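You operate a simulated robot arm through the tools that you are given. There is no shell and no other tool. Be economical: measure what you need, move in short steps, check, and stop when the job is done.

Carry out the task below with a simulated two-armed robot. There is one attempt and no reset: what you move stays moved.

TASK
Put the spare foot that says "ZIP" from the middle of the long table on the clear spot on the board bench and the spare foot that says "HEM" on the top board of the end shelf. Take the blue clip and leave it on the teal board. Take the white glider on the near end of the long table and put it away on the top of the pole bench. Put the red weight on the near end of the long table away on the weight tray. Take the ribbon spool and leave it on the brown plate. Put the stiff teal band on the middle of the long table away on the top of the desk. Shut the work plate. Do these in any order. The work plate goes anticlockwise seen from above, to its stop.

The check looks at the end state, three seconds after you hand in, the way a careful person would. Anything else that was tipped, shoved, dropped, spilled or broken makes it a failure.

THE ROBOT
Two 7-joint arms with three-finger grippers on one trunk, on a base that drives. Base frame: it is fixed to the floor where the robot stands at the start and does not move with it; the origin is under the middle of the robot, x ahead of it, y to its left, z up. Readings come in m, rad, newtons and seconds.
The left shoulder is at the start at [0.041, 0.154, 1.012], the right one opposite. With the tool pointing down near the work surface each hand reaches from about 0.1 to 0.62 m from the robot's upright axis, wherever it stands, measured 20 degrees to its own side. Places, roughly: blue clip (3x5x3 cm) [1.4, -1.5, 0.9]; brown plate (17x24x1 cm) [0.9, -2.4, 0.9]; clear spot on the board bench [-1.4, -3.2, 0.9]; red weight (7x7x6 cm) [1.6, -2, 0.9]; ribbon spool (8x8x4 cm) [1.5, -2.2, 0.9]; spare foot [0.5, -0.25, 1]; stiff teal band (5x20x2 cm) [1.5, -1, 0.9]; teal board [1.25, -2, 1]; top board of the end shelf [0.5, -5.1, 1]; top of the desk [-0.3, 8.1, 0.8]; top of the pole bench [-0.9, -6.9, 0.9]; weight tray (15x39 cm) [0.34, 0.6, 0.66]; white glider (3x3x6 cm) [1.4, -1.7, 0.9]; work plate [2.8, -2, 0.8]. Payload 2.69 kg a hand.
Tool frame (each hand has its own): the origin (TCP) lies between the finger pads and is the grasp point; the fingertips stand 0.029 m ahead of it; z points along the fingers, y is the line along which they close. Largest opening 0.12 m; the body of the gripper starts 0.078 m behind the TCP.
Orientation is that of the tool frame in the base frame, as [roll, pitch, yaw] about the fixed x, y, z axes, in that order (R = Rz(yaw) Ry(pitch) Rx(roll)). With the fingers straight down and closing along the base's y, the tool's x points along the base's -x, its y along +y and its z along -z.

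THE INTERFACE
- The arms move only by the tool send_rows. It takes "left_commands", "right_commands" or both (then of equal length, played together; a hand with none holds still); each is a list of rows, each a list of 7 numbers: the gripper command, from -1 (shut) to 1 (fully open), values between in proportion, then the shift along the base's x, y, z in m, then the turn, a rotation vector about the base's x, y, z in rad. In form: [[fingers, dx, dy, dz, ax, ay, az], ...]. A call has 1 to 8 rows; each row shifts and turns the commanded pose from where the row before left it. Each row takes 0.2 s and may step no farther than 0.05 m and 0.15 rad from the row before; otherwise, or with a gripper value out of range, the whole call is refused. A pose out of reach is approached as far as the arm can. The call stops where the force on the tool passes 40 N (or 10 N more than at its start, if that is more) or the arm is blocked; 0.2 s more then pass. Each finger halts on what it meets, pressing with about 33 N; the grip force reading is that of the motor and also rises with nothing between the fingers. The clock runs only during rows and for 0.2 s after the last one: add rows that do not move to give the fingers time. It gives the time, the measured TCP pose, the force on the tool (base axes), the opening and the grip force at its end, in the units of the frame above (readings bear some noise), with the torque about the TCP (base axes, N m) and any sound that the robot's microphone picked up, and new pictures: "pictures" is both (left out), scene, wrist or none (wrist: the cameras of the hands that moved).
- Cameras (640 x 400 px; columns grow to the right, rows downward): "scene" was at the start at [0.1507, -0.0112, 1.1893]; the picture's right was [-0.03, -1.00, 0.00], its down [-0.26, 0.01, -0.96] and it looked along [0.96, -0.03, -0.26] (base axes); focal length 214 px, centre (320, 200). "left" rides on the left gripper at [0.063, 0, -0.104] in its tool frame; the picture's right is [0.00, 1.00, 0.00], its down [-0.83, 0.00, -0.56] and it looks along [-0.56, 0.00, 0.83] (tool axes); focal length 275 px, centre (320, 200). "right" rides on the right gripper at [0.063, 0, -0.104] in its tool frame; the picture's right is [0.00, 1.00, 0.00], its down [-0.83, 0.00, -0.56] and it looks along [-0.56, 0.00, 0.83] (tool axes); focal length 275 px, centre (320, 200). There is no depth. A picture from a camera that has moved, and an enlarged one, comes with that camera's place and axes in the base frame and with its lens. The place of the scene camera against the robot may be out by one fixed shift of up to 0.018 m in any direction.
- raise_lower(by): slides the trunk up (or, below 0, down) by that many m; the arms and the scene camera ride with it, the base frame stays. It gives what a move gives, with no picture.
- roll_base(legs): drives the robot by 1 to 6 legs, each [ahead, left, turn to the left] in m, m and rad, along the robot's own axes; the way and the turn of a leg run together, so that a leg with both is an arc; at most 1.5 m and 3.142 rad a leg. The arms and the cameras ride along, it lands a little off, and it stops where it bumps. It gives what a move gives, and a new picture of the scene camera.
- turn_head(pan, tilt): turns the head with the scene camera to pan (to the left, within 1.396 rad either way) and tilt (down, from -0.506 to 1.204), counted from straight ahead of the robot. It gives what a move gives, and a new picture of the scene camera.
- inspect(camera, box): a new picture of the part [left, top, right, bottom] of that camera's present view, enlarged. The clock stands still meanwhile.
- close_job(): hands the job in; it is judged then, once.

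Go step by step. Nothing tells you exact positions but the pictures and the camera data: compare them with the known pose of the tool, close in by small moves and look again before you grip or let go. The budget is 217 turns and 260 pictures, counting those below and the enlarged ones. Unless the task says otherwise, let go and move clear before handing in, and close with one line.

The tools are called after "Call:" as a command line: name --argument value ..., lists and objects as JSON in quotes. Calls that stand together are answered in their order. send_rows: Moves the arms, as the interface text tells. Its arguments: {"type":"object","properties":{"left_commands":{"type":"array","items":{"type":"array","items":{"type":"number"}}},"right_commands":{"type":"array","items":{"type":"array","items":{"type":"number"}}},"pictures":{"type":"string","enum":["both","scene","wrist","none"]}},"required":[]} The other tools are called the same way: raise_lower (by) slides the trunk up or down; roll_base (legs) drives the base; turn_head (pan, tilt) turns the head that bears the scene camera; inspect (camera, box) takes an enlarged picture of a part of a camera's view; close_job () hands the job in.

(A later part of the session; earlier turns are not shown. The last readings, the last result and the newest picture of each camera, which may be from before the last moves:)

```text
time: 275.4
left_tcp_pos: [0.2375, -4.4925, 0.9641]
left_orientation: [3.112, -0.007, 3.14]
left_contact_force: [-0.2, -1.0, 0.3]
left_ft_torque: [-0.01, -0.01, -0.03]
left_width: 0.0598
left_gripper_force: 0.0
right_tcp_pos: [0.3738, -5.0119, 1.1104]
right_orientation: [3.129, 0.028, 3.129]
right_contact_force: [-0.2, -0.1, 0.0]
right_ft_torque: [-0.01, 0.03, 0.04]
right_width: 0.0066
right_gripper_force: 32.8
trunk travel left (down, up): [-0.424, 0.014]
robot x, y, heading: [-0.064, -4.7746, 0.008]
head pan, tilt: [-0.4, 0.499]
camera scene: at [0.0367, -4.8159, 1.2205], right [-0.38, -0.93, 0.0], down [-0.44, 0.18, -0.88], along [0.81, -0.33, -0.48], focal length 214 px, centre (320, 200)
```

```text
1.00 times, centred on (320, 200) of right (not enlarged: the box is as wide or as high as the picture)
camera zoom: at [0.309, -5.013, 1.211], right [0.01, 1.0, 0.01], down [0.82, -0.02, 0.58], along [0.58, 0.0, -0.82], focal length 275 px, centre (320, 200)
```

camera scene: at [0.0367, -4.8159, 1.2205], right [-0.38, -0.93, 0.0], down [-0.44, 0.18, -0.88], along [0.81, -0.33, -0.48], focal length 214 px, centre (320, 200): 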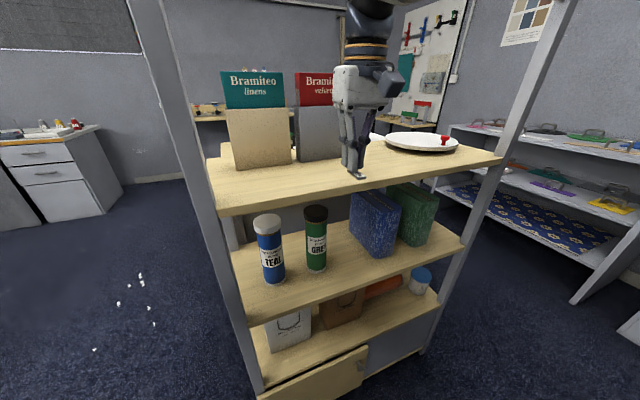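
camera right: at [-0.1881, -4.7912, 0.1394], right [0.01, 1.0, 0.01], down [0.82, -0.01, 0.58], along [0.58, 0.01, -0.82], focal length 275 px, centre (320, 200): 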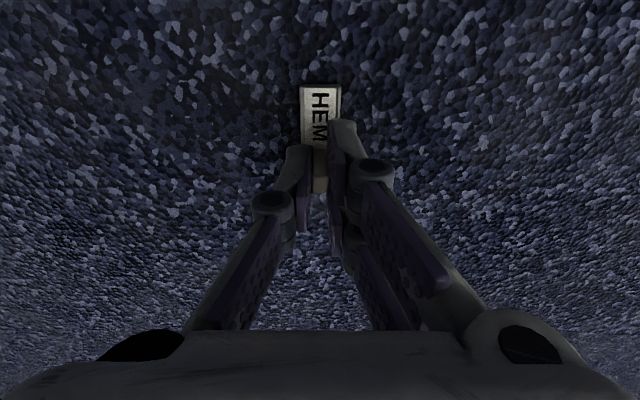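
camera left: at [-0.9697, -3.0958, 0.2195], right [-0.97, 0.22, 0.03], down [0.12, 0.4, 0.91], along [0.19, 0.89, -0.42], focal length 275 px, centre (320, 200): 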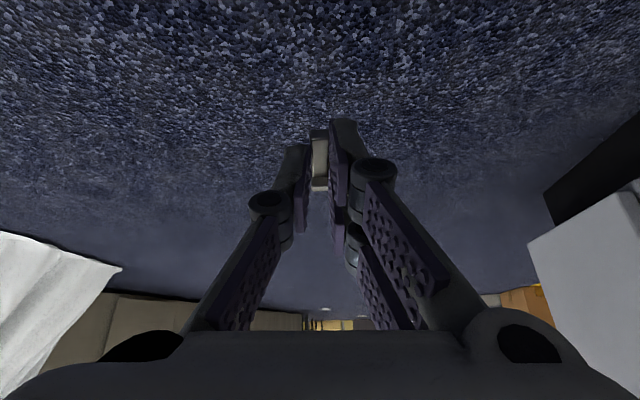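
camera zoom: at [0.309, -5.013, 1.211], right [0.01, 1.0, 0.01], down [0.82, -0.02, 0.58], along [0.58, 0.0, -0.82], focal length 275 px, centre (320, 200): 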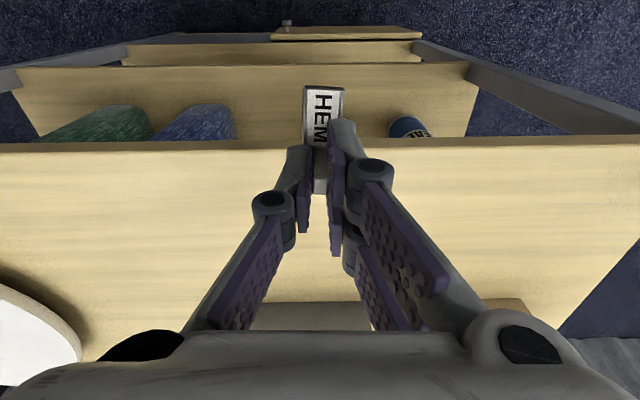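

The board's front edge is at about x 0.41 and the boxes start near x 0.65. I'll move ahead 0.1 m and then reach the last bit.

Call:
roll_base --legs '[[0.11, 0, 0]]'

Call:
send_rows --right_commands '[[-1, 0.025, 0, -0.01, 0, 0, 0], [-1, 0.02, 0, -0.015, 0, 0, 0], [-1, 0, 0, -0.015, 0, 0, 0], [-1, 0, 0, 0, 0, 0, 0]]' --pictures "wrist"

Call:
inspect --camera "scene" --box '[280, 100, 460, 230]'

```text
time: 276.6
left_tcp_pos: [0.3469, -4.4914, 0.9629]
left_orientation: [3.112, -0.008, 3.14]
left_contact_force: [0.2, -0.8, -1.0]
left_ft_torque: [0.02, 0.07, -0.04]
left_width: 0.0601
left_gripper_force: 0.0
right_tcp_pos: [0.4811, -5.0104, 1.1079]
right_orientation: [3.13, 0.028, 3.128]
right_contact_force: [0.6, -0.3, -0.7]
right_ft_torque: [0.0, 0.05, 0.02]
right_width: 0.0065
right_gripper_force: 33.0
trunk travel left (down, up): [-0.424, 0.014]
robot x, y, heading: [0.0438, -4.7717, 0.01]
head pan, tilt: [-0.4, 0.499]
camera scene: at [0.1453, -4.8145, 1.2206], right [-0.38, -0.93, 0.0], down [-0.44, 0.18, -0.88], along [0.81, -0.33, -0.48], focal length 214 px, centre (320, 200)
```

scene: 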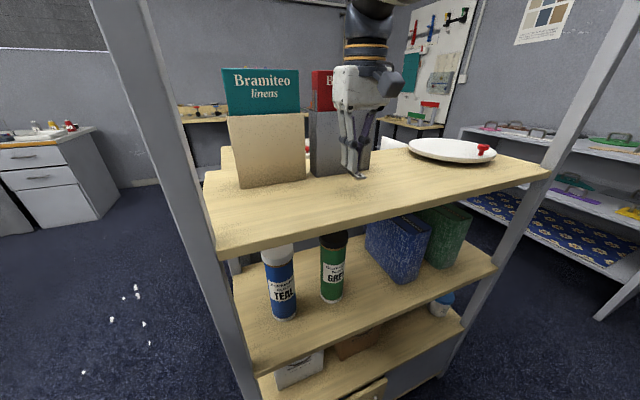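

```text
time: 277.5
left_tcp_pos: [0.343, -4.49, 0.9667]
left_orientation: [3.113, 0.0, 3.14]
left_contact_force: [-0.5, -0.3, 0.3]
left_ft_torque: [0.0, 0.0, -0.02]
left_width: 0.0601
left_gripper_force: 0.1
right_tcp_pos: [0.5251, -5.0098, 1.0824]
right_orientation: [3.131, 0.061, 3.126]
right_contact_force: [-5.6, -0.6, 32.5]
right_ft_torque: [-0.03, -1.66, -0.02]
right_width: 0.0069
right_gripper_force: 33.0
trunk travel left (down, up): [-0.424, 0.014]
robot x, y, heading: [0.0451, -4.7713, 0.012]
head pan, tilt: [-0.4, 0.499]
stopped in row 4 (right hand): the force on the tool passed its limit at 44 N (the readings are from after the stop); the commanded pose is now the measured one
camera right: at [0.4572, -5.0109, 1.1825], right [0.01, 1.0, 0.01], down [0.8, -0.01, 0.6], along [0.6, 0.0, -0.8], focal length 275 px, centre (320, 200)
```

right: 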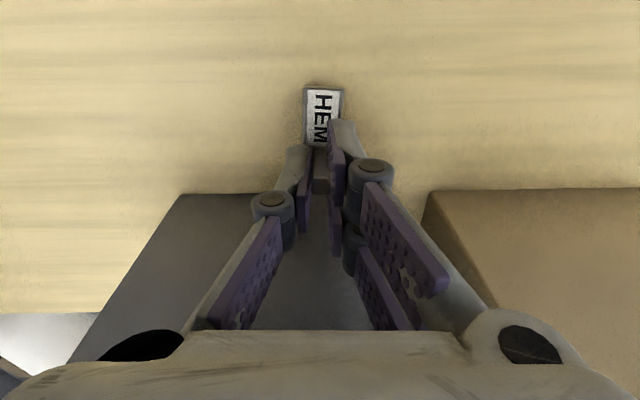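

```text
3.08 times, centred on (370, 165) of scene
camera zoom: at [0.1407, -4.8135, 1.2214], right [-0.38, -0.93, 0.0], down [-0.44, 0.18, -0.88], along [0.81, -0.33, -0.48], focal length 660 px, centre (166, 308)
```

zoom: 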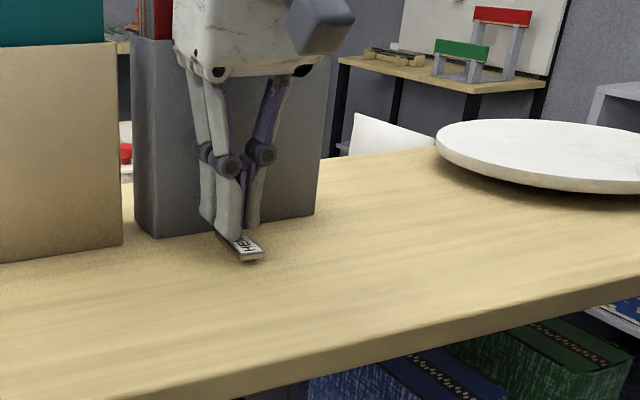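

HEM is down on the board, but the hand is very near the grey box. I'll rise slightly, back off 2 cm and set it down again.

Call:
send_rows --right_commands '[[-1, 0, 0, 0.008, 0, 0, 0], [-1, -0.015, 0, 0, 0, 0.03, 0], [-1, -0.01, 0, 0, 0, 0, 0], [-1, 0, 0, -0.004, 0, 0, 0]]' --pictures "wrist"

```text
time: 278.5
left_tcp_pos: [0.3437, -4.4919, 0.9657]
left_orientation: [3.113, -0.004, 3.14]
left_contact_force: [0.4, 0.6, -0.3]
left_ft_torque: [0.0, -0.01, 0.04]
left_width: 0.0602
left_gripper_force: 0.1
right_tcp_pos: [0.5007, -5.011, 1.0818]
right_orientation: [3.132, 0.017, 3.126]
right_contact_force: [-1.5, 0.9, 23.8]
right_ft_torque: [-0.42, -1.25, 0.05]
right_width: 0.0066
right_gripper_force: 33.4
trunk travel left (down, up): [-0.424, 0.014]
robot x, y, heading: [0.0434, -4.7689, 0.01]
head pan, tilt: [-0.4, 0.499]
camera right: at [0.4367, -5.0111, 1.1847], right [0.01, 1.0, 0.01], down [0.82, -0.01, 0.57], along [0.57, 0.0, -0.82], focal length 275 px, centre (320, 200)
```

right: 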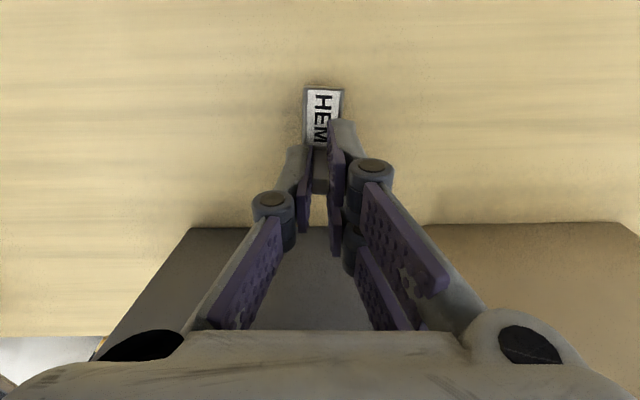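

Call:
send_rows --right_commands '[[-1, 0, 0, 0.002, 0, 0, 0], [-0.7, 0, 0, 0, 0, 0, 0], [-0.2, 0, 0, 0, 0, 0, 0], [-0.2, 0, 0, 0, 0, 0, 0], [-0.2, 0, 0, 0.03, 0, 0, 0], [-0.2, 0, 0, 0.04, 0, 0, 0], [-0.2, 0, 0, 0.02, 0, 0, 0]]' --pictures "wrist"

Call:
inspect --camera "scene" --box '[280, 100, 460, 230]'

```text
time: 280.3
left_tcp_pos: [0.3462, -4.4953, 0.9641]
left_orientation: [3.107, -0.01, 3.136]
left_contact_force: [0.0, -0.5, -0.4]
left_ft_torque: [0.03, -0.01, -0.03]
left_width: 0.0601
left_gripper_force: 0.1
right_tcp_pos: [0.5032, -5.0133, 1.1473]
right_orientation: [3.128, -0.053, 3.128]
right_contact_force: [0.4, -0.2, 0.4]
right_ft_torque: [-0.02, 0.01, 0.0]
right_width: 0.048
right_gripper_force: 0.0
trunk travel left (down, up): [-0.424, 0.014]
robot x, y, heading: [0.0399, -4.7716, 0.011]
head pan, tilt: [-0.4, 0.499]
stopped in row 7 (right hand): the arm was blocked; the commanded pose is now the measured one
camera right: at [0.4473, -5.0143, 1.254], right [0.01, 1.0, 0.01], down [0.86, -0.02, 0.51], along [0.51, 0.01, -0.86], focal length 275 px, centre (320, 200)
```

right: 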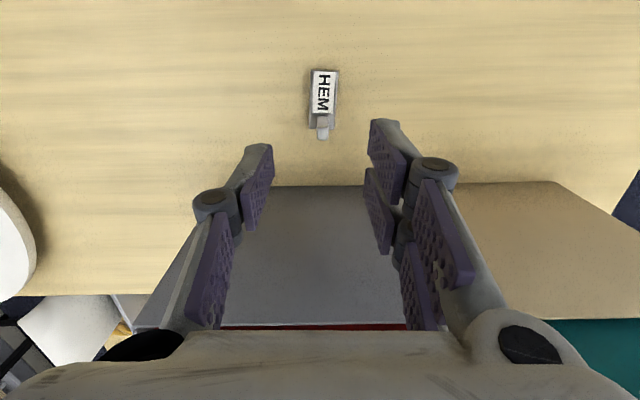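

```text
3.08 times, centred on (370, 165) of scene
camera zoom: at [0.1456, -4.8189, 1.2198], right [-0.38, -0.93, 0.0], down [-0.44, 0.18, -0.88], along [0.81, -0.33, -0.48], focal length 660 px, centre (166, 308)
```

zoom: 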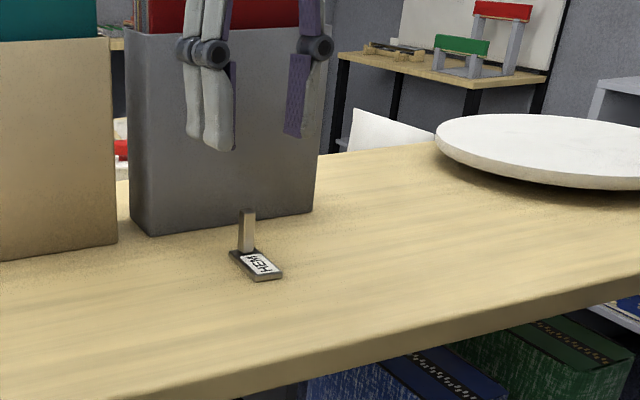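

HEM stands upright on the top board. Something above blocked the arm, probably the rail, so I'll lower a touch and back straight out.

Call:
send_rows --right_commands '[[-0.2, -0.01, 0, -0.012, 0, 0, 0], [-0.2, -0.02, 0, 0, 0, 0, 0]]' --pictures "none"

Call:
roll_base --legs '[[-0.3, 0, 0]]'

```text
time: 281.1
left_tcp_pos: [0.3536, -4.4933, 0.9629]
left_orientation: [3.11, -0.014, -3.14]
left_contact_force: [0.1, -0.3, 0.2]
left_ft_torque: [0.04, 0.01, 0.02]
left_width: 0.0598
left_gripper_force: 0.1
right_tcp_pos: [0.482, -5.0117, 1.1235]
right_orientation: [3.129, -0.09, 3.132]
right_contact_force: [0.5, 0.3, 1.0]
right_ft_torque: [0.02, -0.02, -0.04]
right_width: 0.048
right_gripper_force: 0.0
trunk travel left (down, up): [-0.424, 0.014]
robot x, y, heading: [0.0491, -4.7689, 0.016]
head pan, tilt: [-0.4, 0.499]
stopped in row 2 (right hand): the arm was blocked; the commanded pose is now the measured one
```

```text
time: 282.4
left_tcp_pos: [0.2294, -4.4923, 0.9699]
left_orientation: [3.113, 0.008, 3.138]
left_contact_force: [-0.1, 0.3, -0.6]
left_ft_torque: [-0.02, -0.03, 0.01]
left_width: 0.06
left_gripper_force: 0.1
right_tcp_pos: [0.3531, -5.0084, 1.1404]
right_orientation: [3.133, -0.054, 3.127]
right_contact_force: [-0.2, -0.5, -2.0]
right_ft_torque: [-0.01, 0.03, 0.02]
right_width: 0.048
right_gripper_force: 0.1
trunk travel left (down, up): [-0.424, 0.014]
robot x, y, heading: [-0.0635, -4.7719, 0.015]
head pan, tilt: [-0.4, 0.499]
stopped in leg 1: the force on the tool passed its limit at 44 N (the readings are from after the stop); the commanded pose is now the measured one
camera scene: at [0.0255, -4.8146, 1.2227], right [-0.38, -0.93, 0.0], down [-0.44, 0.18, -0.88], along [0.82, -0.33, -0.47], focal length 214 px, centre (320, 200)
```

scene: 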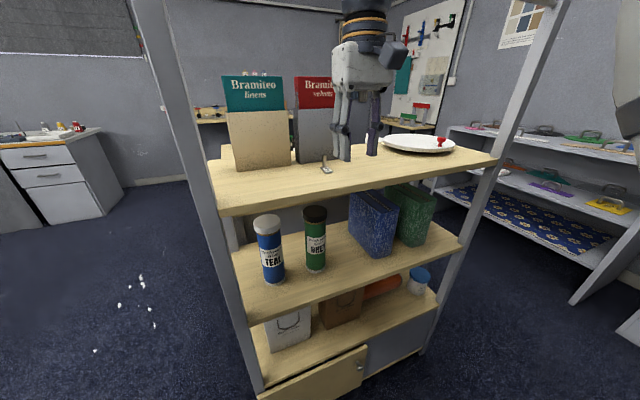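

The forearm seems to be touching the rail above. I'll lower the hand, which is now in front of the board, and then back out.

Call:
send_rows --right_commands '[[-0.2, 0.0, 0, -0.02, 0, 0, 0], [-0.2, 0, 0, -0.02, 0, 0, 0], [-0.2, 0, 0, -0.02, 0, 0, 0]]' --pictures "none"

Call:
turn_head --pan -0.7 --tilt 0.0

```text
time: 283.2
left_tcp_pos: [0.239, -4.4924, 0.9645]
left_orientation: [3.114, -0.007, 3.141]
left_contact_force: [-0.4, 0.0, 0.0]
left_ft_torque: [0.0, 0.01, 0.0]
left_width: 0.0602
left_gripper_force: 0.0
right_tcp_pos: [0.3635, -5.0098, 1.0688]
right_orientation: [3.132, -0.076, 3.128]
right_contact_force: [-0.1, 0.7, -0.5]
right_ft_torque: [0.0, 0.0, 0.0]
right_width: 0.0479
right_gripper_force: 0.1
trunk travel left (down, up): [-0.424, 0.014]
robot x, y, heading: [-0.0647, -4.7719, 0.019]
head pan, tilt: [-0.4, 0.499]
```

```text
time: 284.1
left_tcp_pos: [0.2394, -4.4927, 0.9633]
left_orientation: [3.112, -0.007, 3.139]
left_contact_force: [0.4, 1.3, -0.5]
left_ft_torque: [-0.02, 0.03, -0.01]
left_width: 0.06
left_gripper_force: 0.0
right_tcp_pos: [0.3642, -5.0094, 1.071]
right_orientation: [3.132, -0.075, 3.128]
right_contact_force: [-0.1, -0.3, 0.4]
right_ft_torque: [-0.02, 0.01, 0.0]
right_width: 0.0482
right_gripper_force: 0.1
trunk travel left (down, up): [-0.424, 0.014]
robot x, y, heading: [-0.0616, -4.7725, 0.012]
head pan, tilt: [-0.7, 0.0]
camera scene: at [0.0228, -4.8384, 1.2667], right [-0.63, -0.77, 0.0], down [0.0, 0.0, -1.0], along [0.77, -0.63, 0.0], focal length 214 px, centre (320, 200)
```

scene: 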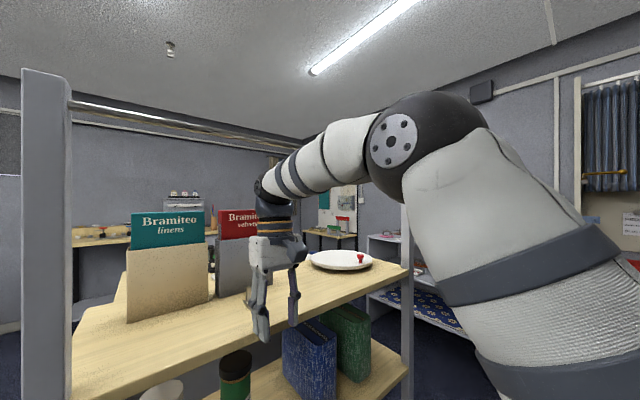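

The forearm is now clear below the rail. Backing out.

Call:
roll_base --legs '[[-0.45, 0, 0]]'

Call:
inspect --camera "scene" --box '[60, 150, 420, 350]'

```text
time: 286.8
left_tcp_pos: [-0.2154, -4.4985, 0.9638]
left_orientation: [3.113, -0.005, -3.137]
left_contact_force: [0.3, 0.6, -0.1]
left_ft_torque: [0.01, -0.05, -0.04]
left_width: 0.0599
left_gripper_force: 0.1
right_tcp_pos: [-0.0883, -5.0145, 1.0708]
right_orientation: [3.132, -0.073, 3.133]
right_contact_force: [0.3, 0.7, 0.6]
right_ft_torque: [0.02, 0.01, -0.01]
right_width: 0.0481
right_gripper_force: 0.1
trunk travel left (down, up): [-0.424, 0.014]
robot x, y, heading: [-0.5146, -4.7776, 0.019]
head pan, tilt: [-0.7, 0.0]
camera scene: at [-0.4293, -4.8449, 1.2667], right [-0.63, -0.78, 0.0], down [0.0, 0.0, -1.0], along [0.78, -0.63, 0.0], focal length 214 px, centre (320, 200)
```

scene: 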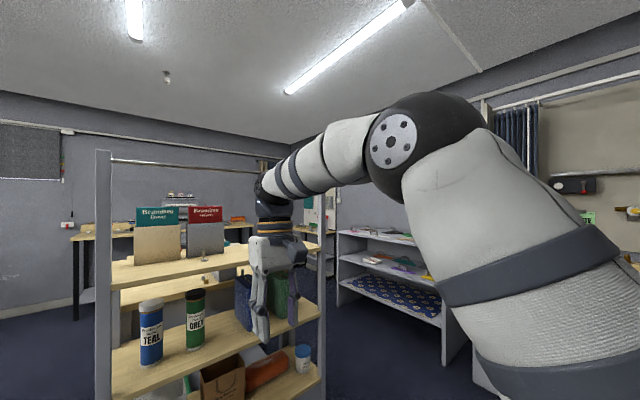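

```text
1.78 times, centred on (240, 250) of scene
camera zoom: at [-0.4293, -4.8449, 1.2667], right [-0.63, -0.78, 0.0], down [0.0, 0.0, -1.0], along [0.78, -0.63, 0.0], focal length 381 px, centre (462, 111)
```

zoom: 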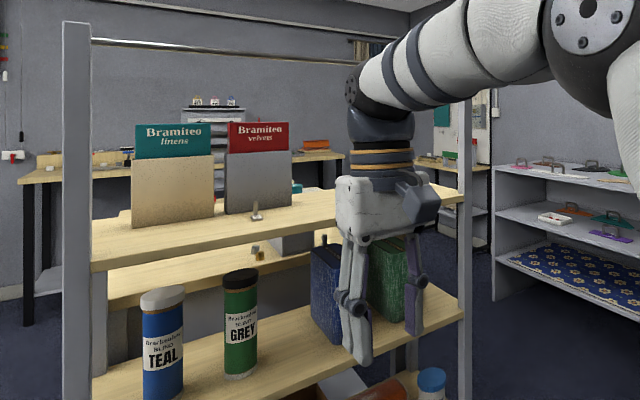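

HEM is done. Next is the near end of the long table; I'll drive between the cloth and the shelf tower and look at the table's end.

Call:
roll_base --legs '[[0, 0.75, 0], [1.5, 0, 0], [0.25, 0, 0], [0, 0.35, 0], [0, 0, 1.55]]'

Call:
turn_head --pan 0.0 --tilt 0.35

```text
time: 308.1
left_tcp_pos: [0.96, -3.3661, 0.9642]
left_orientation: [3.111, -0.008, -1.611]
left_contact_force: [-1.6, 0.2, -0.5]
left_ft_torque: [-0.03, 0.02, 0.04]
left_width: 0.0601
left_gripper_force: 0.2
right_tcp_pos: [1.4823, -3.2617, 1.0696]
right_orientation: [3.133, -0.075, -1.623]
right_contact_force: [-0.5, -0.1, -0.1]
right_ft_torque: [-0.01, 0.0, 0.04]
right_width: 0.0479
right_gripper_force: 0.1
trunk travel left (down, up): [-0.424, 0.014]
robot x, y, heading: [1.2289, -3.6836, 1.548]
head pan, tilt: [-0.7, 0.0]
camera scene: at [1.2857, -3.6007, 1.2667], right [0.75, -0.66, 0.0], down [0.0, 0.0, -1.0], along [0.66, 0.75, 0.0], focal length 214 px, centre (320, 200)
```

scene: 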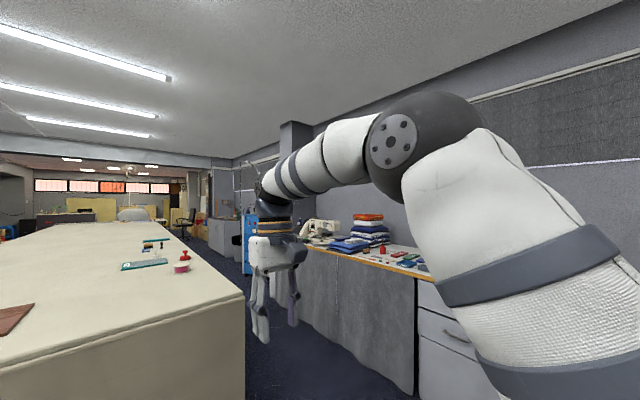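

```text
time: 309.2
left_tcp_pos: [0.9605, -3.3665, 0.9628]
left_orientation: [3.112, -0.006, -1.61]
left_contact_force: [0.5, -0.3, 0.3]
left_ft_torque: [0.0, 0.05, -0.02]
left_width: 0.0598
left_gripper_force: 0.1
right_tcp_pos: [1.4817, -3.2627, 1.0715]
right_orientation: [3.133, -0.074, -1.622]
right_contact_force: [0.2, 0.2, -0.6]
right_ft_torque: [-0.01, -0.01, 0.03]
right_width: 0.0478
right_gripper_force: 0.2
trunk travel left (down, up): [-0.424, 0.014]
robot x, y, heading: [1.2312, -3.6812, 1.543]
head pan, tilt: [0.0, 0.351]
camera scene: at [1.2285, -3.575, 1.2343], right [1.0, -0.03, 0.0], down [-0.01, -0.34, -0.94], along [0.02, 0.94, -0.34], focal length 214 px, centre (320, 200)
```

scene: 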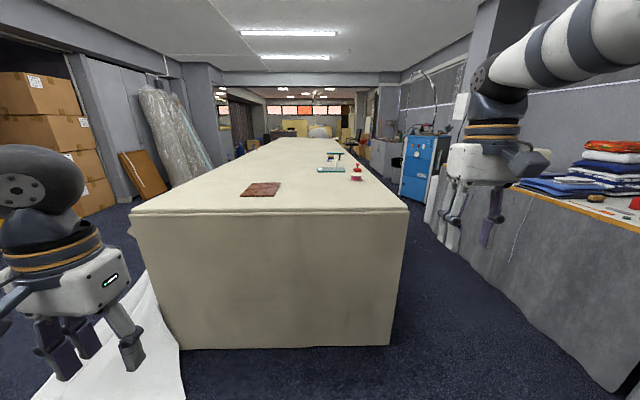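

Clear view: the table spans x from 0.47 to 1.63 and ends at y -2.73, so the small items lie along its far side. I'll zoom in on them.

Call:
inspect --camera "scene" --box '[230, 130, 390, 220]'

```text
4.00 times, centred on (310, 175) of scene
camera zoom: at [1.2285, -3.575, 1.2343], right [1.0, -0.03, 0.0], down [-0.01, -0.34, -0.94], along [0.02, 0.94, -0.34], focal length 858 px, centre (360, 300)
```

zoom: 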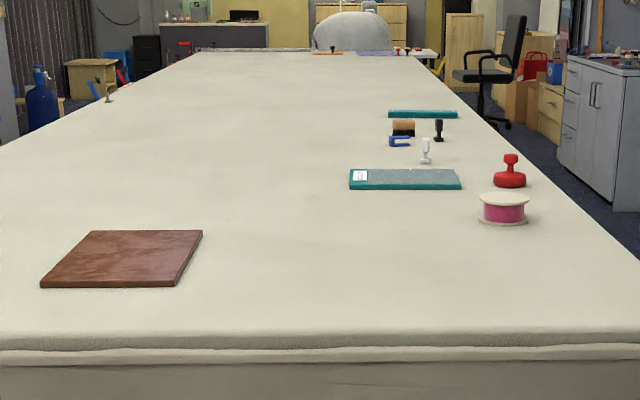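

I can see the brown plate, teal board, pink spool, red weight, white and black gliders, blue clip and teal band. I'll drive into the far aisle and face the table between the spool and the weight.

Call:
roll_base --legs '[[0, -0.78, 0], [1.5, 0, 0], [0.1, 0, 0], [0, 0, 1.6]]'

Call:
turn_head --pan 0.0 --tilt 0.55

```text
time: 327.3
left_tcp_pos: [1.7736, -2.3842, 0.9656]
left_orientation: [3.113, -0.008, -0.037]
left_contact_force: [-1.3, -1.3, -0.3]
left_ft_torque: [0.0, 0.0, -0.02]
left_width: 0.0599
left_gripper_force: 0.1
right_tcp_pos: [1.667, -1.8634, 1.0705]
right_orientation: [3.132, -0.074, -0.049]
right_contact_force: [-0.7, -0.1, -0.3]
right_ft_torque: [0.01, 0.04, 0.0]
right_width: 0.0478
right_gripper_force: 0.0
trunk travel left (down, up): [-0.424, 0.014]
robot x, y, heading: [2.0787, -2.1143, 3.117]
head pan, tilt: [0.0, 0.351]
camera scene: at [1.9679, -2.1209, 1.2343], right [0.02, 1.0, 0.0], down [0.34, -0.01, -0.94], along [-0.94, 0.02, -0.34], focal length 214 px, centre (320, 200)
```

scene: 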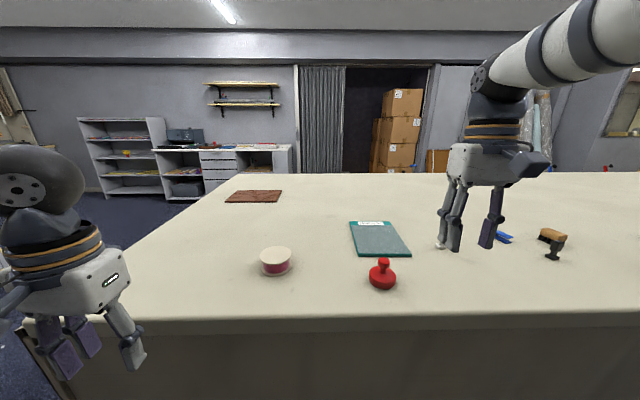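

```text
time: 328.0
left_tcp_pos: [1.7728, -2.3841, 0.9647]
left_orientation: [3.111, -0.007, -0.036]
left_contact_force: [0.5, 0.1, 0.6]
left_ft_torque: [0.03, 0.01, -0.03]
left_width: 0.06
left_gripper_force: 0.1
right_tcp_pos: [1.6673, -1.8637, 1.0708]
right_orientation: [3.133, -0.074, -0.05]
right_contact_force: [0.6, 0.5, 0.2]
right_ft_torque: [0.0, 0.02, -0.02]
right_width: 0.0478
right_gripper_force: 0.0
trunk travel left (down, up): [-0.424, 0.014]
robot x, y, heading: [2.0839, -2.1108, 3.116]
head pan, tilt: [0.0, 0.55]
camera scene: at [1.9712, -2.1209, 1.2161], right [0.02, 1.0, 0.0], down [0.52, -0.01, -0.85], along [-0.85, 0.02, -0.52], focal length 214 px, centre (320, 200)
```

scene: 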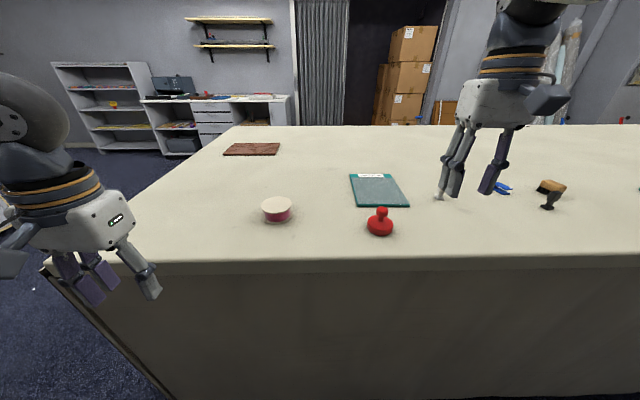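

Spool at about (1.51, -2.22), weight at (1.566, -1.964). I'll move 0.07 m closer and bring both hands over their targets.

Call:
roll_base --legs '[[0.07, 0, 0]]'

Call:
send_rows --left_commands '[[1, -0.035, 0.025, 0.01, 0, 0, 0.01], [1, -0.035, 0.025, 0.01, 0, 0, 0.01], [1, -0.035, 0.025, 0.01, 0, 0, 0.01], [1, -0.035, 0.025, 0.0, 0, 0, 0], [1, -0.035, 0.025, 0, 0, 0, 0], [1, -0.02, 0.02, 0, 0, 0, 0], [1, 0, 0, 0, 0, 0, 0]]' --right_commands '[[1, 0, 0, -0.01, 0, 0, 0], [1, 0, -0.025, -0.01, 0, 0.035, 0.025], [1, 0, -0.025, -0.01, 0, 0.035, 0.025], [1, 0, -0.025, 0, 0, 0, 0], [1, 0, -0.02, 0, 0, 0, 0], [1, 0, 0, 0, 0, 0, 0], [1, 0, 0, 0, 0, 0, 0]]' --pictures "wrist"

```text
time: 329.0
left_tcp_pos: [1.7043, -2.3839, 0.9643]
left_orientation: [3.112, -0.008, -0.036]
left_contact_force: [0.3, -0.3, -0.2]
left_ft_torque: [0.03, -0.05, 0.02]
left_width: 0.0603
left_gripper_force: 0.0
right_tcp_pos: [1.5963, -1.8624, 1.0697]
right_orientation: [3.133, -0.076, -0.046]
right_contact_force: [-0.9, -0.3, 0.3]
right_ft_torque: [-0.01, -0.08, -0.01]
right_width: 0.0478
right_gripper_force: 0.1
trunk travel left (down, up): [-0.424, 0.014]
robot x, y, heading: [2.0152, -2.1125, 3.121]
head pan, tilt: [0.0, 0.55]
camera scene: at [1.9019, -2.1195, 1.2159], right [0.02, 1.0, 0.0], down [0.52, -0.01, -0.85], along [-0.85, 0.02, -0.52], focal length 214 px, centre (320, 200)
```

scene: 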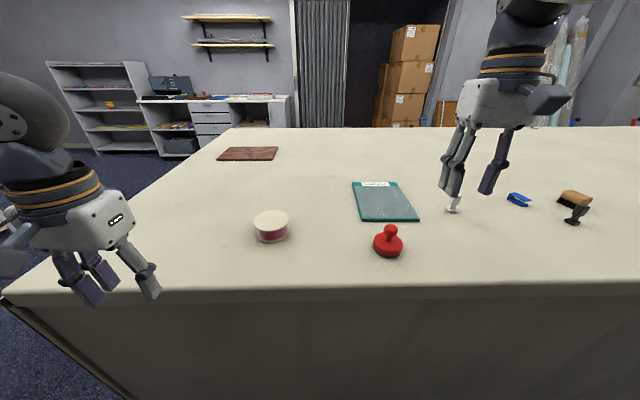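

```text
time: 330.6
left_tcp_pos: [1.5097, -2.2373, 0.9939]
left_orientation: [3.113, -0.006, -0.007]
left_contact_force: [1.1, -0.1, -0.9]
left_ft_torque: [0.02, 0.01, -0.01]
left_width: 0.1199
left_gripper_force: 0.0
right_tcp_pos: [1.5994, -1.9568, 1.0422]
right_orientation: [3.132, -0.005, 0.003]
right_contact_force: [-0.1, -0.8, -0.4]
right_ft_torque: [0.02, -0.01, 0.01]
right_width: 0.1201
right_gripper_force: 0.1
trunk travel left (down, up): [-0.424, 0.014]
robot x, y, heading: [2.0154, -2.1135, 3.12]
head pan, tilt: [0.0, 0.55]
camera right: at [1.6636, -1.9552, 1.1464], right [0.01, -1.0, 0.01], down [-0.83, 0.0, 0.55], along [-0.55, -0.01, -0.83], focal length 275 px, centre (320, 200)
camera left: at [1.5718, -2.2363, 1.0968], right [-0.01, -1.0, 0.03], down [-0.83, 0.02, 0.55], along [-0.55, -0.02, -0.83], focal length 275 px, centre (320, 200)
```

right: 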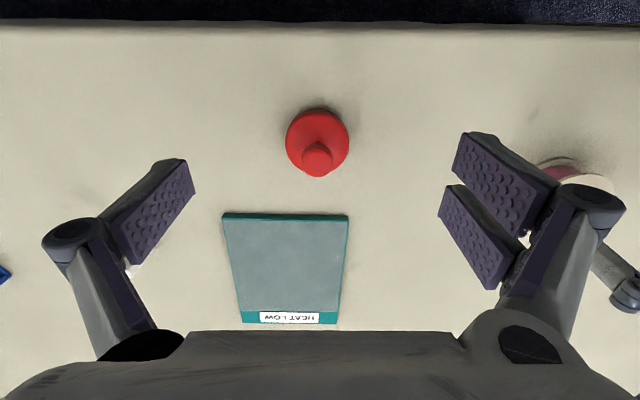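
left: 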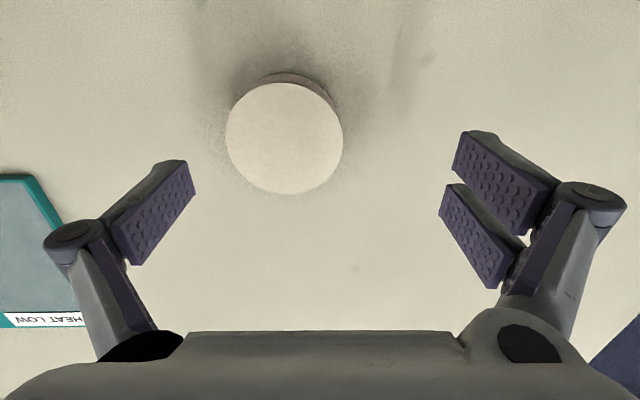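

Spool centre is (1.503, -2.216) and weight (1.566, -1.955). I'll go down on both and close.

Call:
send_rows --left_commands '[[1, -0.007, 0.021, 0, 0, 0, 0], [1, 0, 0, -0.03, 0, 0, 0], [1, 0, 0, -0.025, 0, 0, 0], [1, 0, 0, -0.022, 0, 0, 0], [0.2, 0, 0, 0, 0, 0, 0], [-0.2, 0, 0, 0, 0, 0, 0], [-1, 0, 0, 0, 0, 0, 0], [-1, 0, 0, 0, 0, 0, 0]]' --right_commands '[[1, -0.033, 0.002, 0, 0, 0, 0], [1, 0, 0, -0.045, 0, 0, 0], [1, 0, 0, -0.045, 0, 0, 0], [1, 0, 0, -0.035, 0, 0, 0], [0.2, 0, 0, 0, 0, 0, 0], [-0.2, 0, 0, 0, 0, 0, 0], [-1, 0, 0, 0, 0, 0, 0], [-1, 0, 0, 0, 0, 0, 0]]' --pictures "wrist"

```text
time: 332.4
left_tcp_pos: [1.5034, -2.2176, 0.9183]
left_orientation: [3.111, -0.006, -0.007]
left_contact_force: [0.4, 0.6, 0.0]
left_ft_torque: [-0.01, -0.04, 0.0]
left_width: 0.0782
left_gripper_force: 33.1
right_tcp_pos: [1.5644, -1.9562, 0.9157]
right_orientation: [3.13, -0.005, 0.0]
right_contact_force: [0.6, 1.0, 2.1]
right_ft_torque: [0.12, 0.07, -0.07]
right_width: 0.0592
right_gripper_force: 32.9
trunk travel left (down, up): [-0.424, 0.014]
robot x, y, heading: [2.0164, -2.11, 3.118]
head pan, tilt: [0.0, 0.55]
camera right: at [1.6282, -1.9539, 1.0208], right [0.01, -1.0, 0.01], down [-0.83, 0.0, 0.55], along [-0.55, -0.01, -0.83], focal length 275 px, centre (320, 200)
camera left: at [1.5653, -2.2157, 1.0222], right [-0.01, -1.0, 0.03], down [-0.83, 0.02, 0.55], along [-0.55, -0.02, -0.83], focal length 275 px, centre (320, 200)
```

right: 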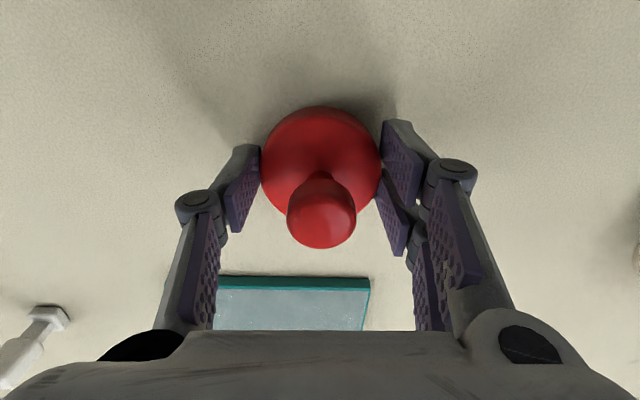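
left: 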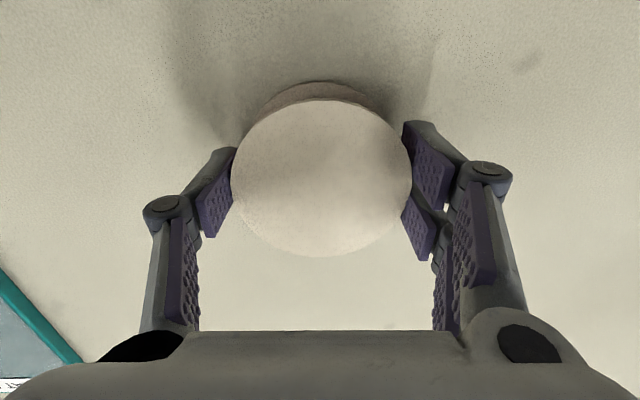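

Both are gripped. Lifting.

Call:
send_rows --left_commands '[[-1, 0, 0, 0.01, 0, 0, 0], [-1, 0, 0, 0.02, 0, 0, 0], [-1, 0, 0, 0.03, 0, 0, 0], [-1, 0.01, 0, 0.03, 0, 0, 0], [-1, 0.03, -0.01, 0.02, 0, 0, 0], [-1, 0.03, -0.02, 0, 0, 0, 0]]' --right_commands '[[-1, 0, 0, 0.01, 0, 0, 0], [-1, 0, 0, 0.02, 0, 0, 0], [-1, 0, 0, 0.03, 0, 0, 0], [-1, 0.01, 0, 0.03, 0, 0, 0], [-1, 0.03, 0.01, 0.02, 0, 0, 0], [-1, 0.03, 0.01, 0, 0, 0, 0]]' --pictures "scene"

```text
time: 333.8
left_tcp_pos: [1.5747, -2.2466, 1.0271]
left_orientation: [3.111, -0.007, -0.007]
left_contact_force: [0.3, 0.4, -0.7]
left_ft_torque: [-0.03, 0.0, 0.0]
left_width: 0.0779
left_gripper_force: 32.9
right_tcp_pos: [1.6355, -1.9322, 1.0265]
right_orientation: [3.132, -0.002, 0.002]
right_contact_force: [-0.4, 0.5, -4.8]
right_ft_torque: [0.0, 0.0, 0.01]
right_width: 0.0591
right_gripper_force: 32.6
trunk travel left (down, up): [-0.424, 0.014]
robot x, y, heading: [2.0162, -2.114, 3.124]
head pan, tilt: [0.0, 0.55]
camera scene: at [1.9032, -2.1179, 1.2161], right [0.02, 1.0, 0.0], down [0.52, -0.01, -0.85], along [-0.85, 0.02, -0.52], focal length 214 px, centre (320, 200)
```

scene: 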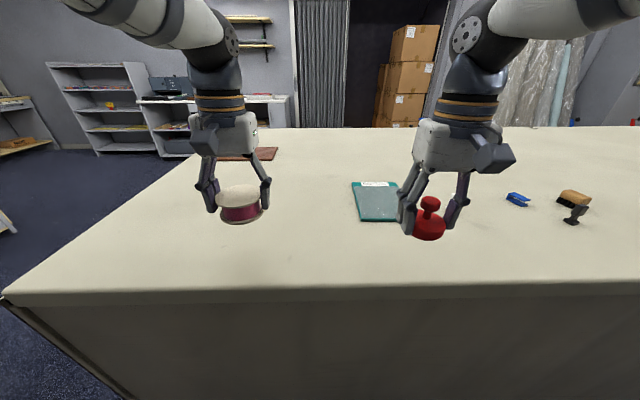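

Both held. I'll drive round to the table's end and face +y at the brown plate.

Call:
roll_base --legs '[[0, 1.1, 0], [0, 0, -1.55], [0, 0.94, 0]]'

```text
time: 353.6
left_tcp_pos: [0.9224, -2.7752, 1.0254]
left_orientation: [3.113, -0.005, -1.573]
left_contact_force: [0.1, 0.6, 0.2]
left_ft_torque: [0.0, -0.01, -0.04]
left_width: 0.0779
left_gripper_force: 33.2
right_tcp_pos: [1.2369, -2.8342, 1.0257]
right_orientation: [3.132, -0.005, -1.565]
right_contact_force: [-0.7, -0.5, -3.3]
right_ft_torque: [-0.03, 0.01, 0.02]
right_width: 0.0591
right_gripper_force: 33.1
trunk travel left (down, up): [-0.424, 0.014]
robot x, y, heading: [1.0593, -3.2186, 1.553]
head pan, tilt: [0.0, 0.55]
camera scene: at [1.0573, -3.1151, 1.216], right [1.0, -0.02, 0.0], down [-0.01, -0.52, -0.85], along [0.01, 0.85, -0.52], focal length 214 px, centre (320, 200)
```

scene: 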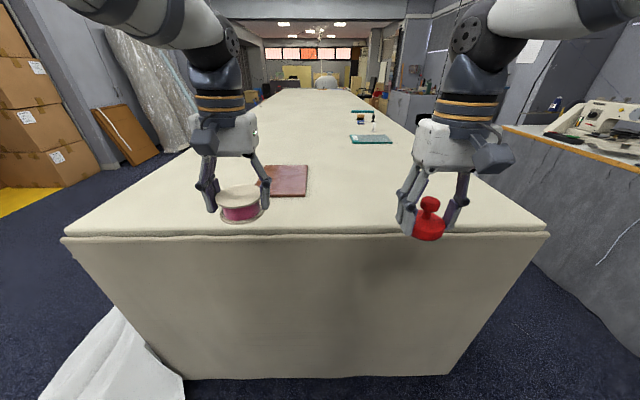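

The plate covers about y -2.55 to -2.30 and x 0.85 to 1.02. I'll close in and extend the left hand over it.

Call:
roll_base --legs '[[0.15, 0, 0]]'

Call:
send_rows --left_commands '[[-1, 0.003, 0.035, 0, 0, 0, 0], [-1, 0.003, 0.035, 0, 0, 0, 0], [-1, 0.003, 0.035, 0, 0, 0, 0], [-1, 0.003, 0.035, -0.01, 0, 0, 0], [-1, 0, 0, 0, 0, 0, 0]]' --pictures "wrist"

```text
time: 354.9
left_tcp_pos: [0.9264, -2.6259, 1.0272]
left_orientation: [3.113, -0.008, -1.575]
left_contact_force: [0.0, -0.4, -1.2]
left_ft_torque: [-0.07, 0.0, -0.01]
left_width: 0.0774
left_gripper_force: 33.1
right_tcp_pos: [1.2409, -2.6846, 1.0254]
right_orientation: [3.13, -0.008, -1.568]
right_contact_force: [-0.5, 1.3, -4.9]
right_ft_torque: [-0.04, -0.01, -0.01]
right_width: 0.0589
right_gripper_force: 33.1
trunk travel left (down, up): [-0.424, 0.014]
robot x, y, heading: [1.0649, -3.07, 1.547]
head pan, tilt: [0.0, 0.55]
camera scene: at [1.0607, -2.966, 1.216], right [1.0, -0.02, 0.0], down [-0.01, -0.52, -0.85], along [0.02, 0.85, -0.52], focal length 214 px, centre (320, 200)
```

scene: 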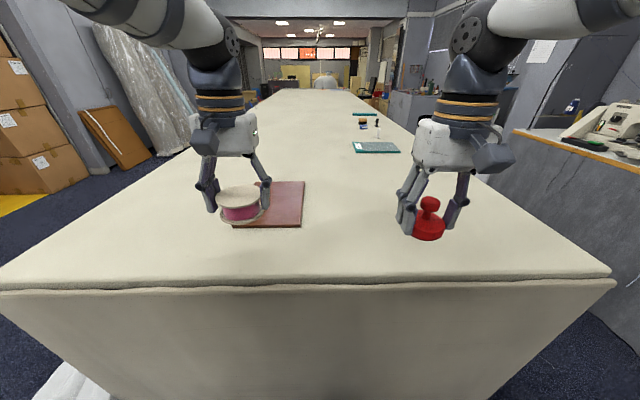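

```text
time: 356.1
left_tcp_pos: [0.9327, -2.5228, 1.0066]
left_orientation: [3.11, -0.006, -1.576]
left_contact_force: [-0.1, 0.4, -0.9]
left_ft_torque: [0.01, -0.01, 0.03]
left_width: 0.0778
left_gripper_force: 33.2
left hand out of reach, approached as far as the arm can: row 3, 4
right_tcp_pos: [1.241, -2.6853, 1.025]
right_orientation: [3.13, -0.004, -1.568]
right_contact_force: [0.1, -0.9, -5.1]
right_ft_torque: [-0.04, 0.01, -0.02]
right_width: 0.0592
right_gripper_force: 33.4
trunk travel left (down, up): [-0.424, 0.014]
robot x, y, heading: [1.0605, -3.0676, 1.545]
head pan, tilt: [0.0, 0.55]
camera left: at [0.934, -2.5856, 1.1105], right [-1.0, 0.01, 0.03], down [0.02, 0.84, 0.55], along [-0.02, 0.55, -0.83], focal length 275 px, centre (320, 200)
```

left: 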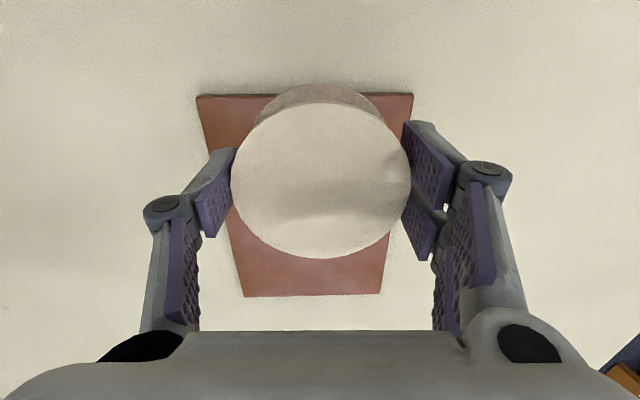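

The plate spans y -2.536 to -2.294 and x 0.859 to 1.025. I need 5 cm more, so I'll creep the base ahead.

Call:
roll_base --legs '[[0.06, 0, 0]]'

Call:
send_rows --left_commands '[[-1, 0.005, 0.005, -0.025, 0, 0, 0], [-1, 0.004, 0.005, -0.025, 0, 0, 0], [-1, 0, 0.005, -0.01, 0, 0, 0], [-1, 0, 0, 0, 0, 0, 0]]' --pictures "wrist"

```text
time: 357.1
left_tcp_pos: [0.9333, -2.4618, 1.0056]
left_orientation: [3.111, -0.007, -1.576]
left_contact_force: [-0.3, 0.8, -0.8]
left_ft_torque: [-0.03, -0.01, -0.02]
left_width: 0.0777
left_gripper_force: 32.9
right_tcp_pos: [1.2422, -2.6251, 1.0251]
right_orientation: [3.13, -0.005, -1.569]
right_contact_force: [1.5, 0.5, -4.4]
right_ft_torque: [-0.09, 0.0, 0.0]
right_width: 0.059
right_gripper_force: 33.1
trunk travel left (down, up): [-0.424, 0.014]
robot x, y, heading: [1.0645, -3.0079, 1.548]
head pan, tilt: [0.0, 0.55]
camera scene: at [1.0618, -2.9064, 1.2159], right [1.0, -0.02, 0.0], down [-0.01, -0.52, -0.85], along [0.02, 0.85, -0.52], focal length 214 px, centre (320, 200)
```

scene: 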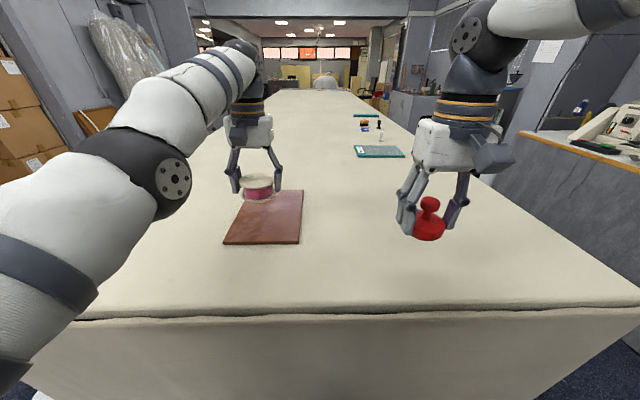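

```text
time: 358.1
left_tcp_pos: [0.9431, -2.4485, 0.9468]
left_orientation: [3.111, -0.007, -1.577]
left_contact_force: [-0.6, 1.1, -0.8]
left_ft_torque: [-0.03, 0.02, 0.0]
left_width: 0.0779
left_gripper_force: 33.3
right_tcp_pos: [1.2417, -2.6257, 1.0245]
right_orientation: [3.13, -0.006, -1.567]
right_contact_force: [0.6, 0.8, -4.7]
right_ft_torque: [-0.02, -0.04, 0.01]
right_width: 0.0593
right_gripper_force: 33.1
trunk travel left (down, up): [-0.424, 0.014]
robot x, y, heading: [1.0614, -3.0116, 1.546]
head pan, tilt: [0.0, 0.55]
camera left: at [0.9446, -2.5123, 1.0506], right [-1.0, 0.01, 0.03], down [0.02, 0.83, 0.55], along [-0.02, 0.55, -0.83], focal length 275 px, centre (320, 200)
```

left: 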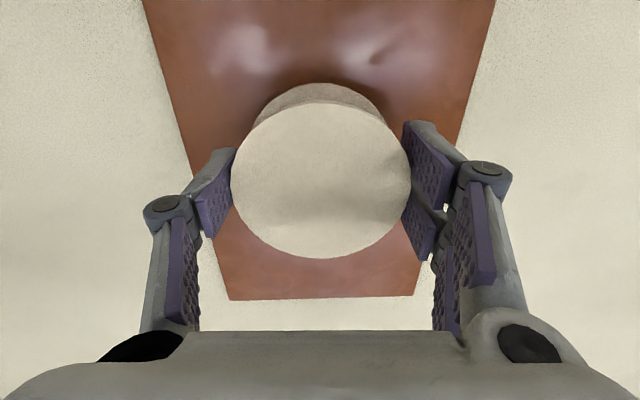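

The spool is over the plate's middle. Lowering until contact.

Call:
send_rows --left_commands '[[-1, 0, 0, -0.012, 0, 0, 0], [-1, 0, 0, -0.004, 0, 0, 0], [-1, 0, 0, -0.003, 0, 0, 0], [-1, 0, 0, 0, 0, 0, 0]]' --pictures "none"

```text
time: 359.1
left_tcp_pos: [0.9436, -2.4484, 0.9288]
left_orientation: [3.112, -0.006, -1.577]
left_contact_force: [-0.6, -0.3, 5.0]
left_ft_torque: [0.05, -0.17, -0.01]
left_width: 0.078
left_gripper_force: 33.4
right_tcp_pos: [1.2426, -2.6256, 1.0259]
right_orientation: [3.132, -0.006, -1.568]
right_contact_force: [-0.4, 0.6, -4.3]
right_ft_torque: [-0.04, 0.03, 0.03]
right_width: 0.0589
right_gripper_force: 32.6
trunk travel left (down, up): [-0.424, 0.014]
robot x, y, heading: [1.0644, -3.0071, 1.551]
head pan, tilt: [0.0, 0.55]
```

Contact with light force. I'll release and rise.

Call:
send_rows --left_commands '[[0.5, 0, 0, 0, 0, 0, 0], [1, 0, 0, 0, 0, 0, 0], [1, 0, 0, 0, 0, 0, 0], [1, 0, 0, 0.03, 0, 0, 0], [1, 0, 0, 0.04, 0, 0, 0], [1, 0, -0.01, 0.03, 0, 0, 0], [1, 0, -0.03, 0, 0, 0, 0]]' --pictures "wrist"

```text
time: 360.7
left_tcp_pos: [0.942, -2.4994, 1.0167]
left_orientation: [3.114, -0.002, -1.577]
left_contact_force: [0.5, -0.8, 0.1]
left_ft_torque: [0.02, 0.0, -0.02]
left_width: 0.12
left_gripper_force: 0.0
left hand out of reach, approached as far as the arm can: row 5
right_tcp_pos: [1.2425, -2.6282, 1.0279]
right_orientation: [3.131, -0.002, -1.567]
right_contact_force: [0.5, -0.3, -4.0]
right_ft_torque: [-0.02, 0.01, 0.01]
right_width: 0.0591
right_gripper_force: 32.8
trunk travel left (down, up): [-0.424, 0.014]
robot x, y, heading: [1.063, -3.0093, 1.545]
head pan, tilt: [0.0, 0.55]
camera left: at [0.9433, -2.5634, 1.1208], right [-1.0, 0.01, 0.03], down [0.02, 0.83, 0.55], along [-0.02, 0.55, -0.83], focal length 275 px, centre (320, 200)
```

left: 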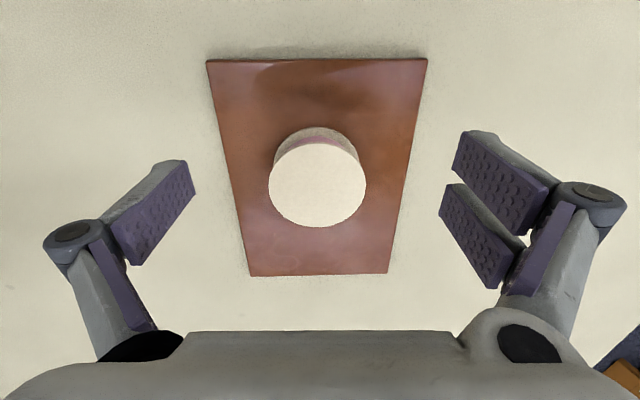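

The spool is on the brown plate. Next I'll go back to the far aisle with the weight still in the right hand, and use the left for the clip.

Call:
send_rows --left_commands '[[0, 0, -0.04, 0.01, 0, 0, 0], [0, 0, -0.04, 0.01, 0, 0, 0], [0, 0, -0.03, 0.0, 0, 0, 0]]' --pictures "none"

Call:
roll_base --legs '[[-0.25, 0, 0], [0, -0.98, 0], [1.5, 0, 0], [0.35, 0, 0], [0, 0, 1.6]]'

```text
time: 361.5
left_tcp_pos: [0.9393, -2.6098, 1.0348]
left_orientation: [3.114, -0.006, -1.575]
left_contact_force: [-0.3, 0.2, -0.5]
left_ft_torque: [0.02, -0.04, 0.04]
left_width: 0.0601
left_gripper_force: 0.0
right_tcp_pos: [1.2423, -2.6268, 1.0253]
right_orientation: [3.131, -0.005, -1.567]
right_contact_force: [-0.9, -0.2, -3.8]
right_ft_torque: [-0.01, -0.04, 0.0]
right_width: 0.0591
right_gripper_force: 32.6
trunk travel left (down, up): [-0.424, 0.014]
robot x, y, heading: [1.0661, -3.0085, 1.55]
head pan, tilt: [0.0, 0.55]
```

```text
time: 383.5
left_tcp_pos: [1.691, -1.5967, 1.0342]
left_orientation: [3.111, -0.008, 0.022]
left_contact_force: [-0.3, 0.1, -0.3]
left_ft_torque: [0.03, -0.03, -0.02]
left_width: 0.0601
left_gripper_force: 0.2
right_tcp_pos: [1.6997, -1.2941, 1.0261]
right_orientation: [3.13, -0.005, 0.031]
right_contact_force: [-0.1, -0.3, -4.7]
right_ft_torque: [0.0, -0.01, 0.01]
right_width: 0.0588
right_gripper_force: 33.0
trunk travel left (down, up): [-0.424, 0.014]
robot x, y, heading: [2.0861, -1.4646, -3.134]
head pan, tilt: [0.0, 0.55]
camera scene: at [1.9728, -1.4722, 1.216], right [-0.01, 1.0, 0.0], down [0.52, 0.0, -0.85], along [-0.85, -0.01, -0.52], focal length 214 px, centre (320, 200)
```

scene: 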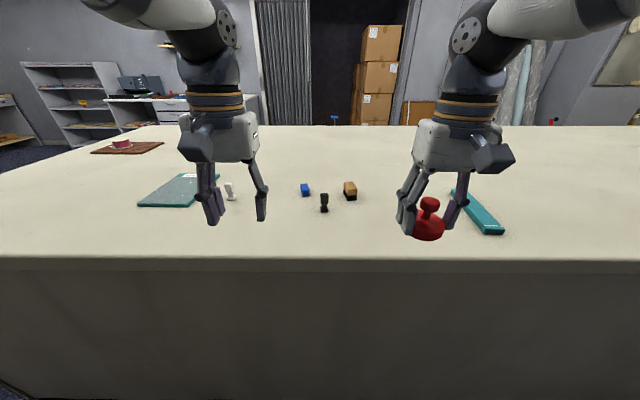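

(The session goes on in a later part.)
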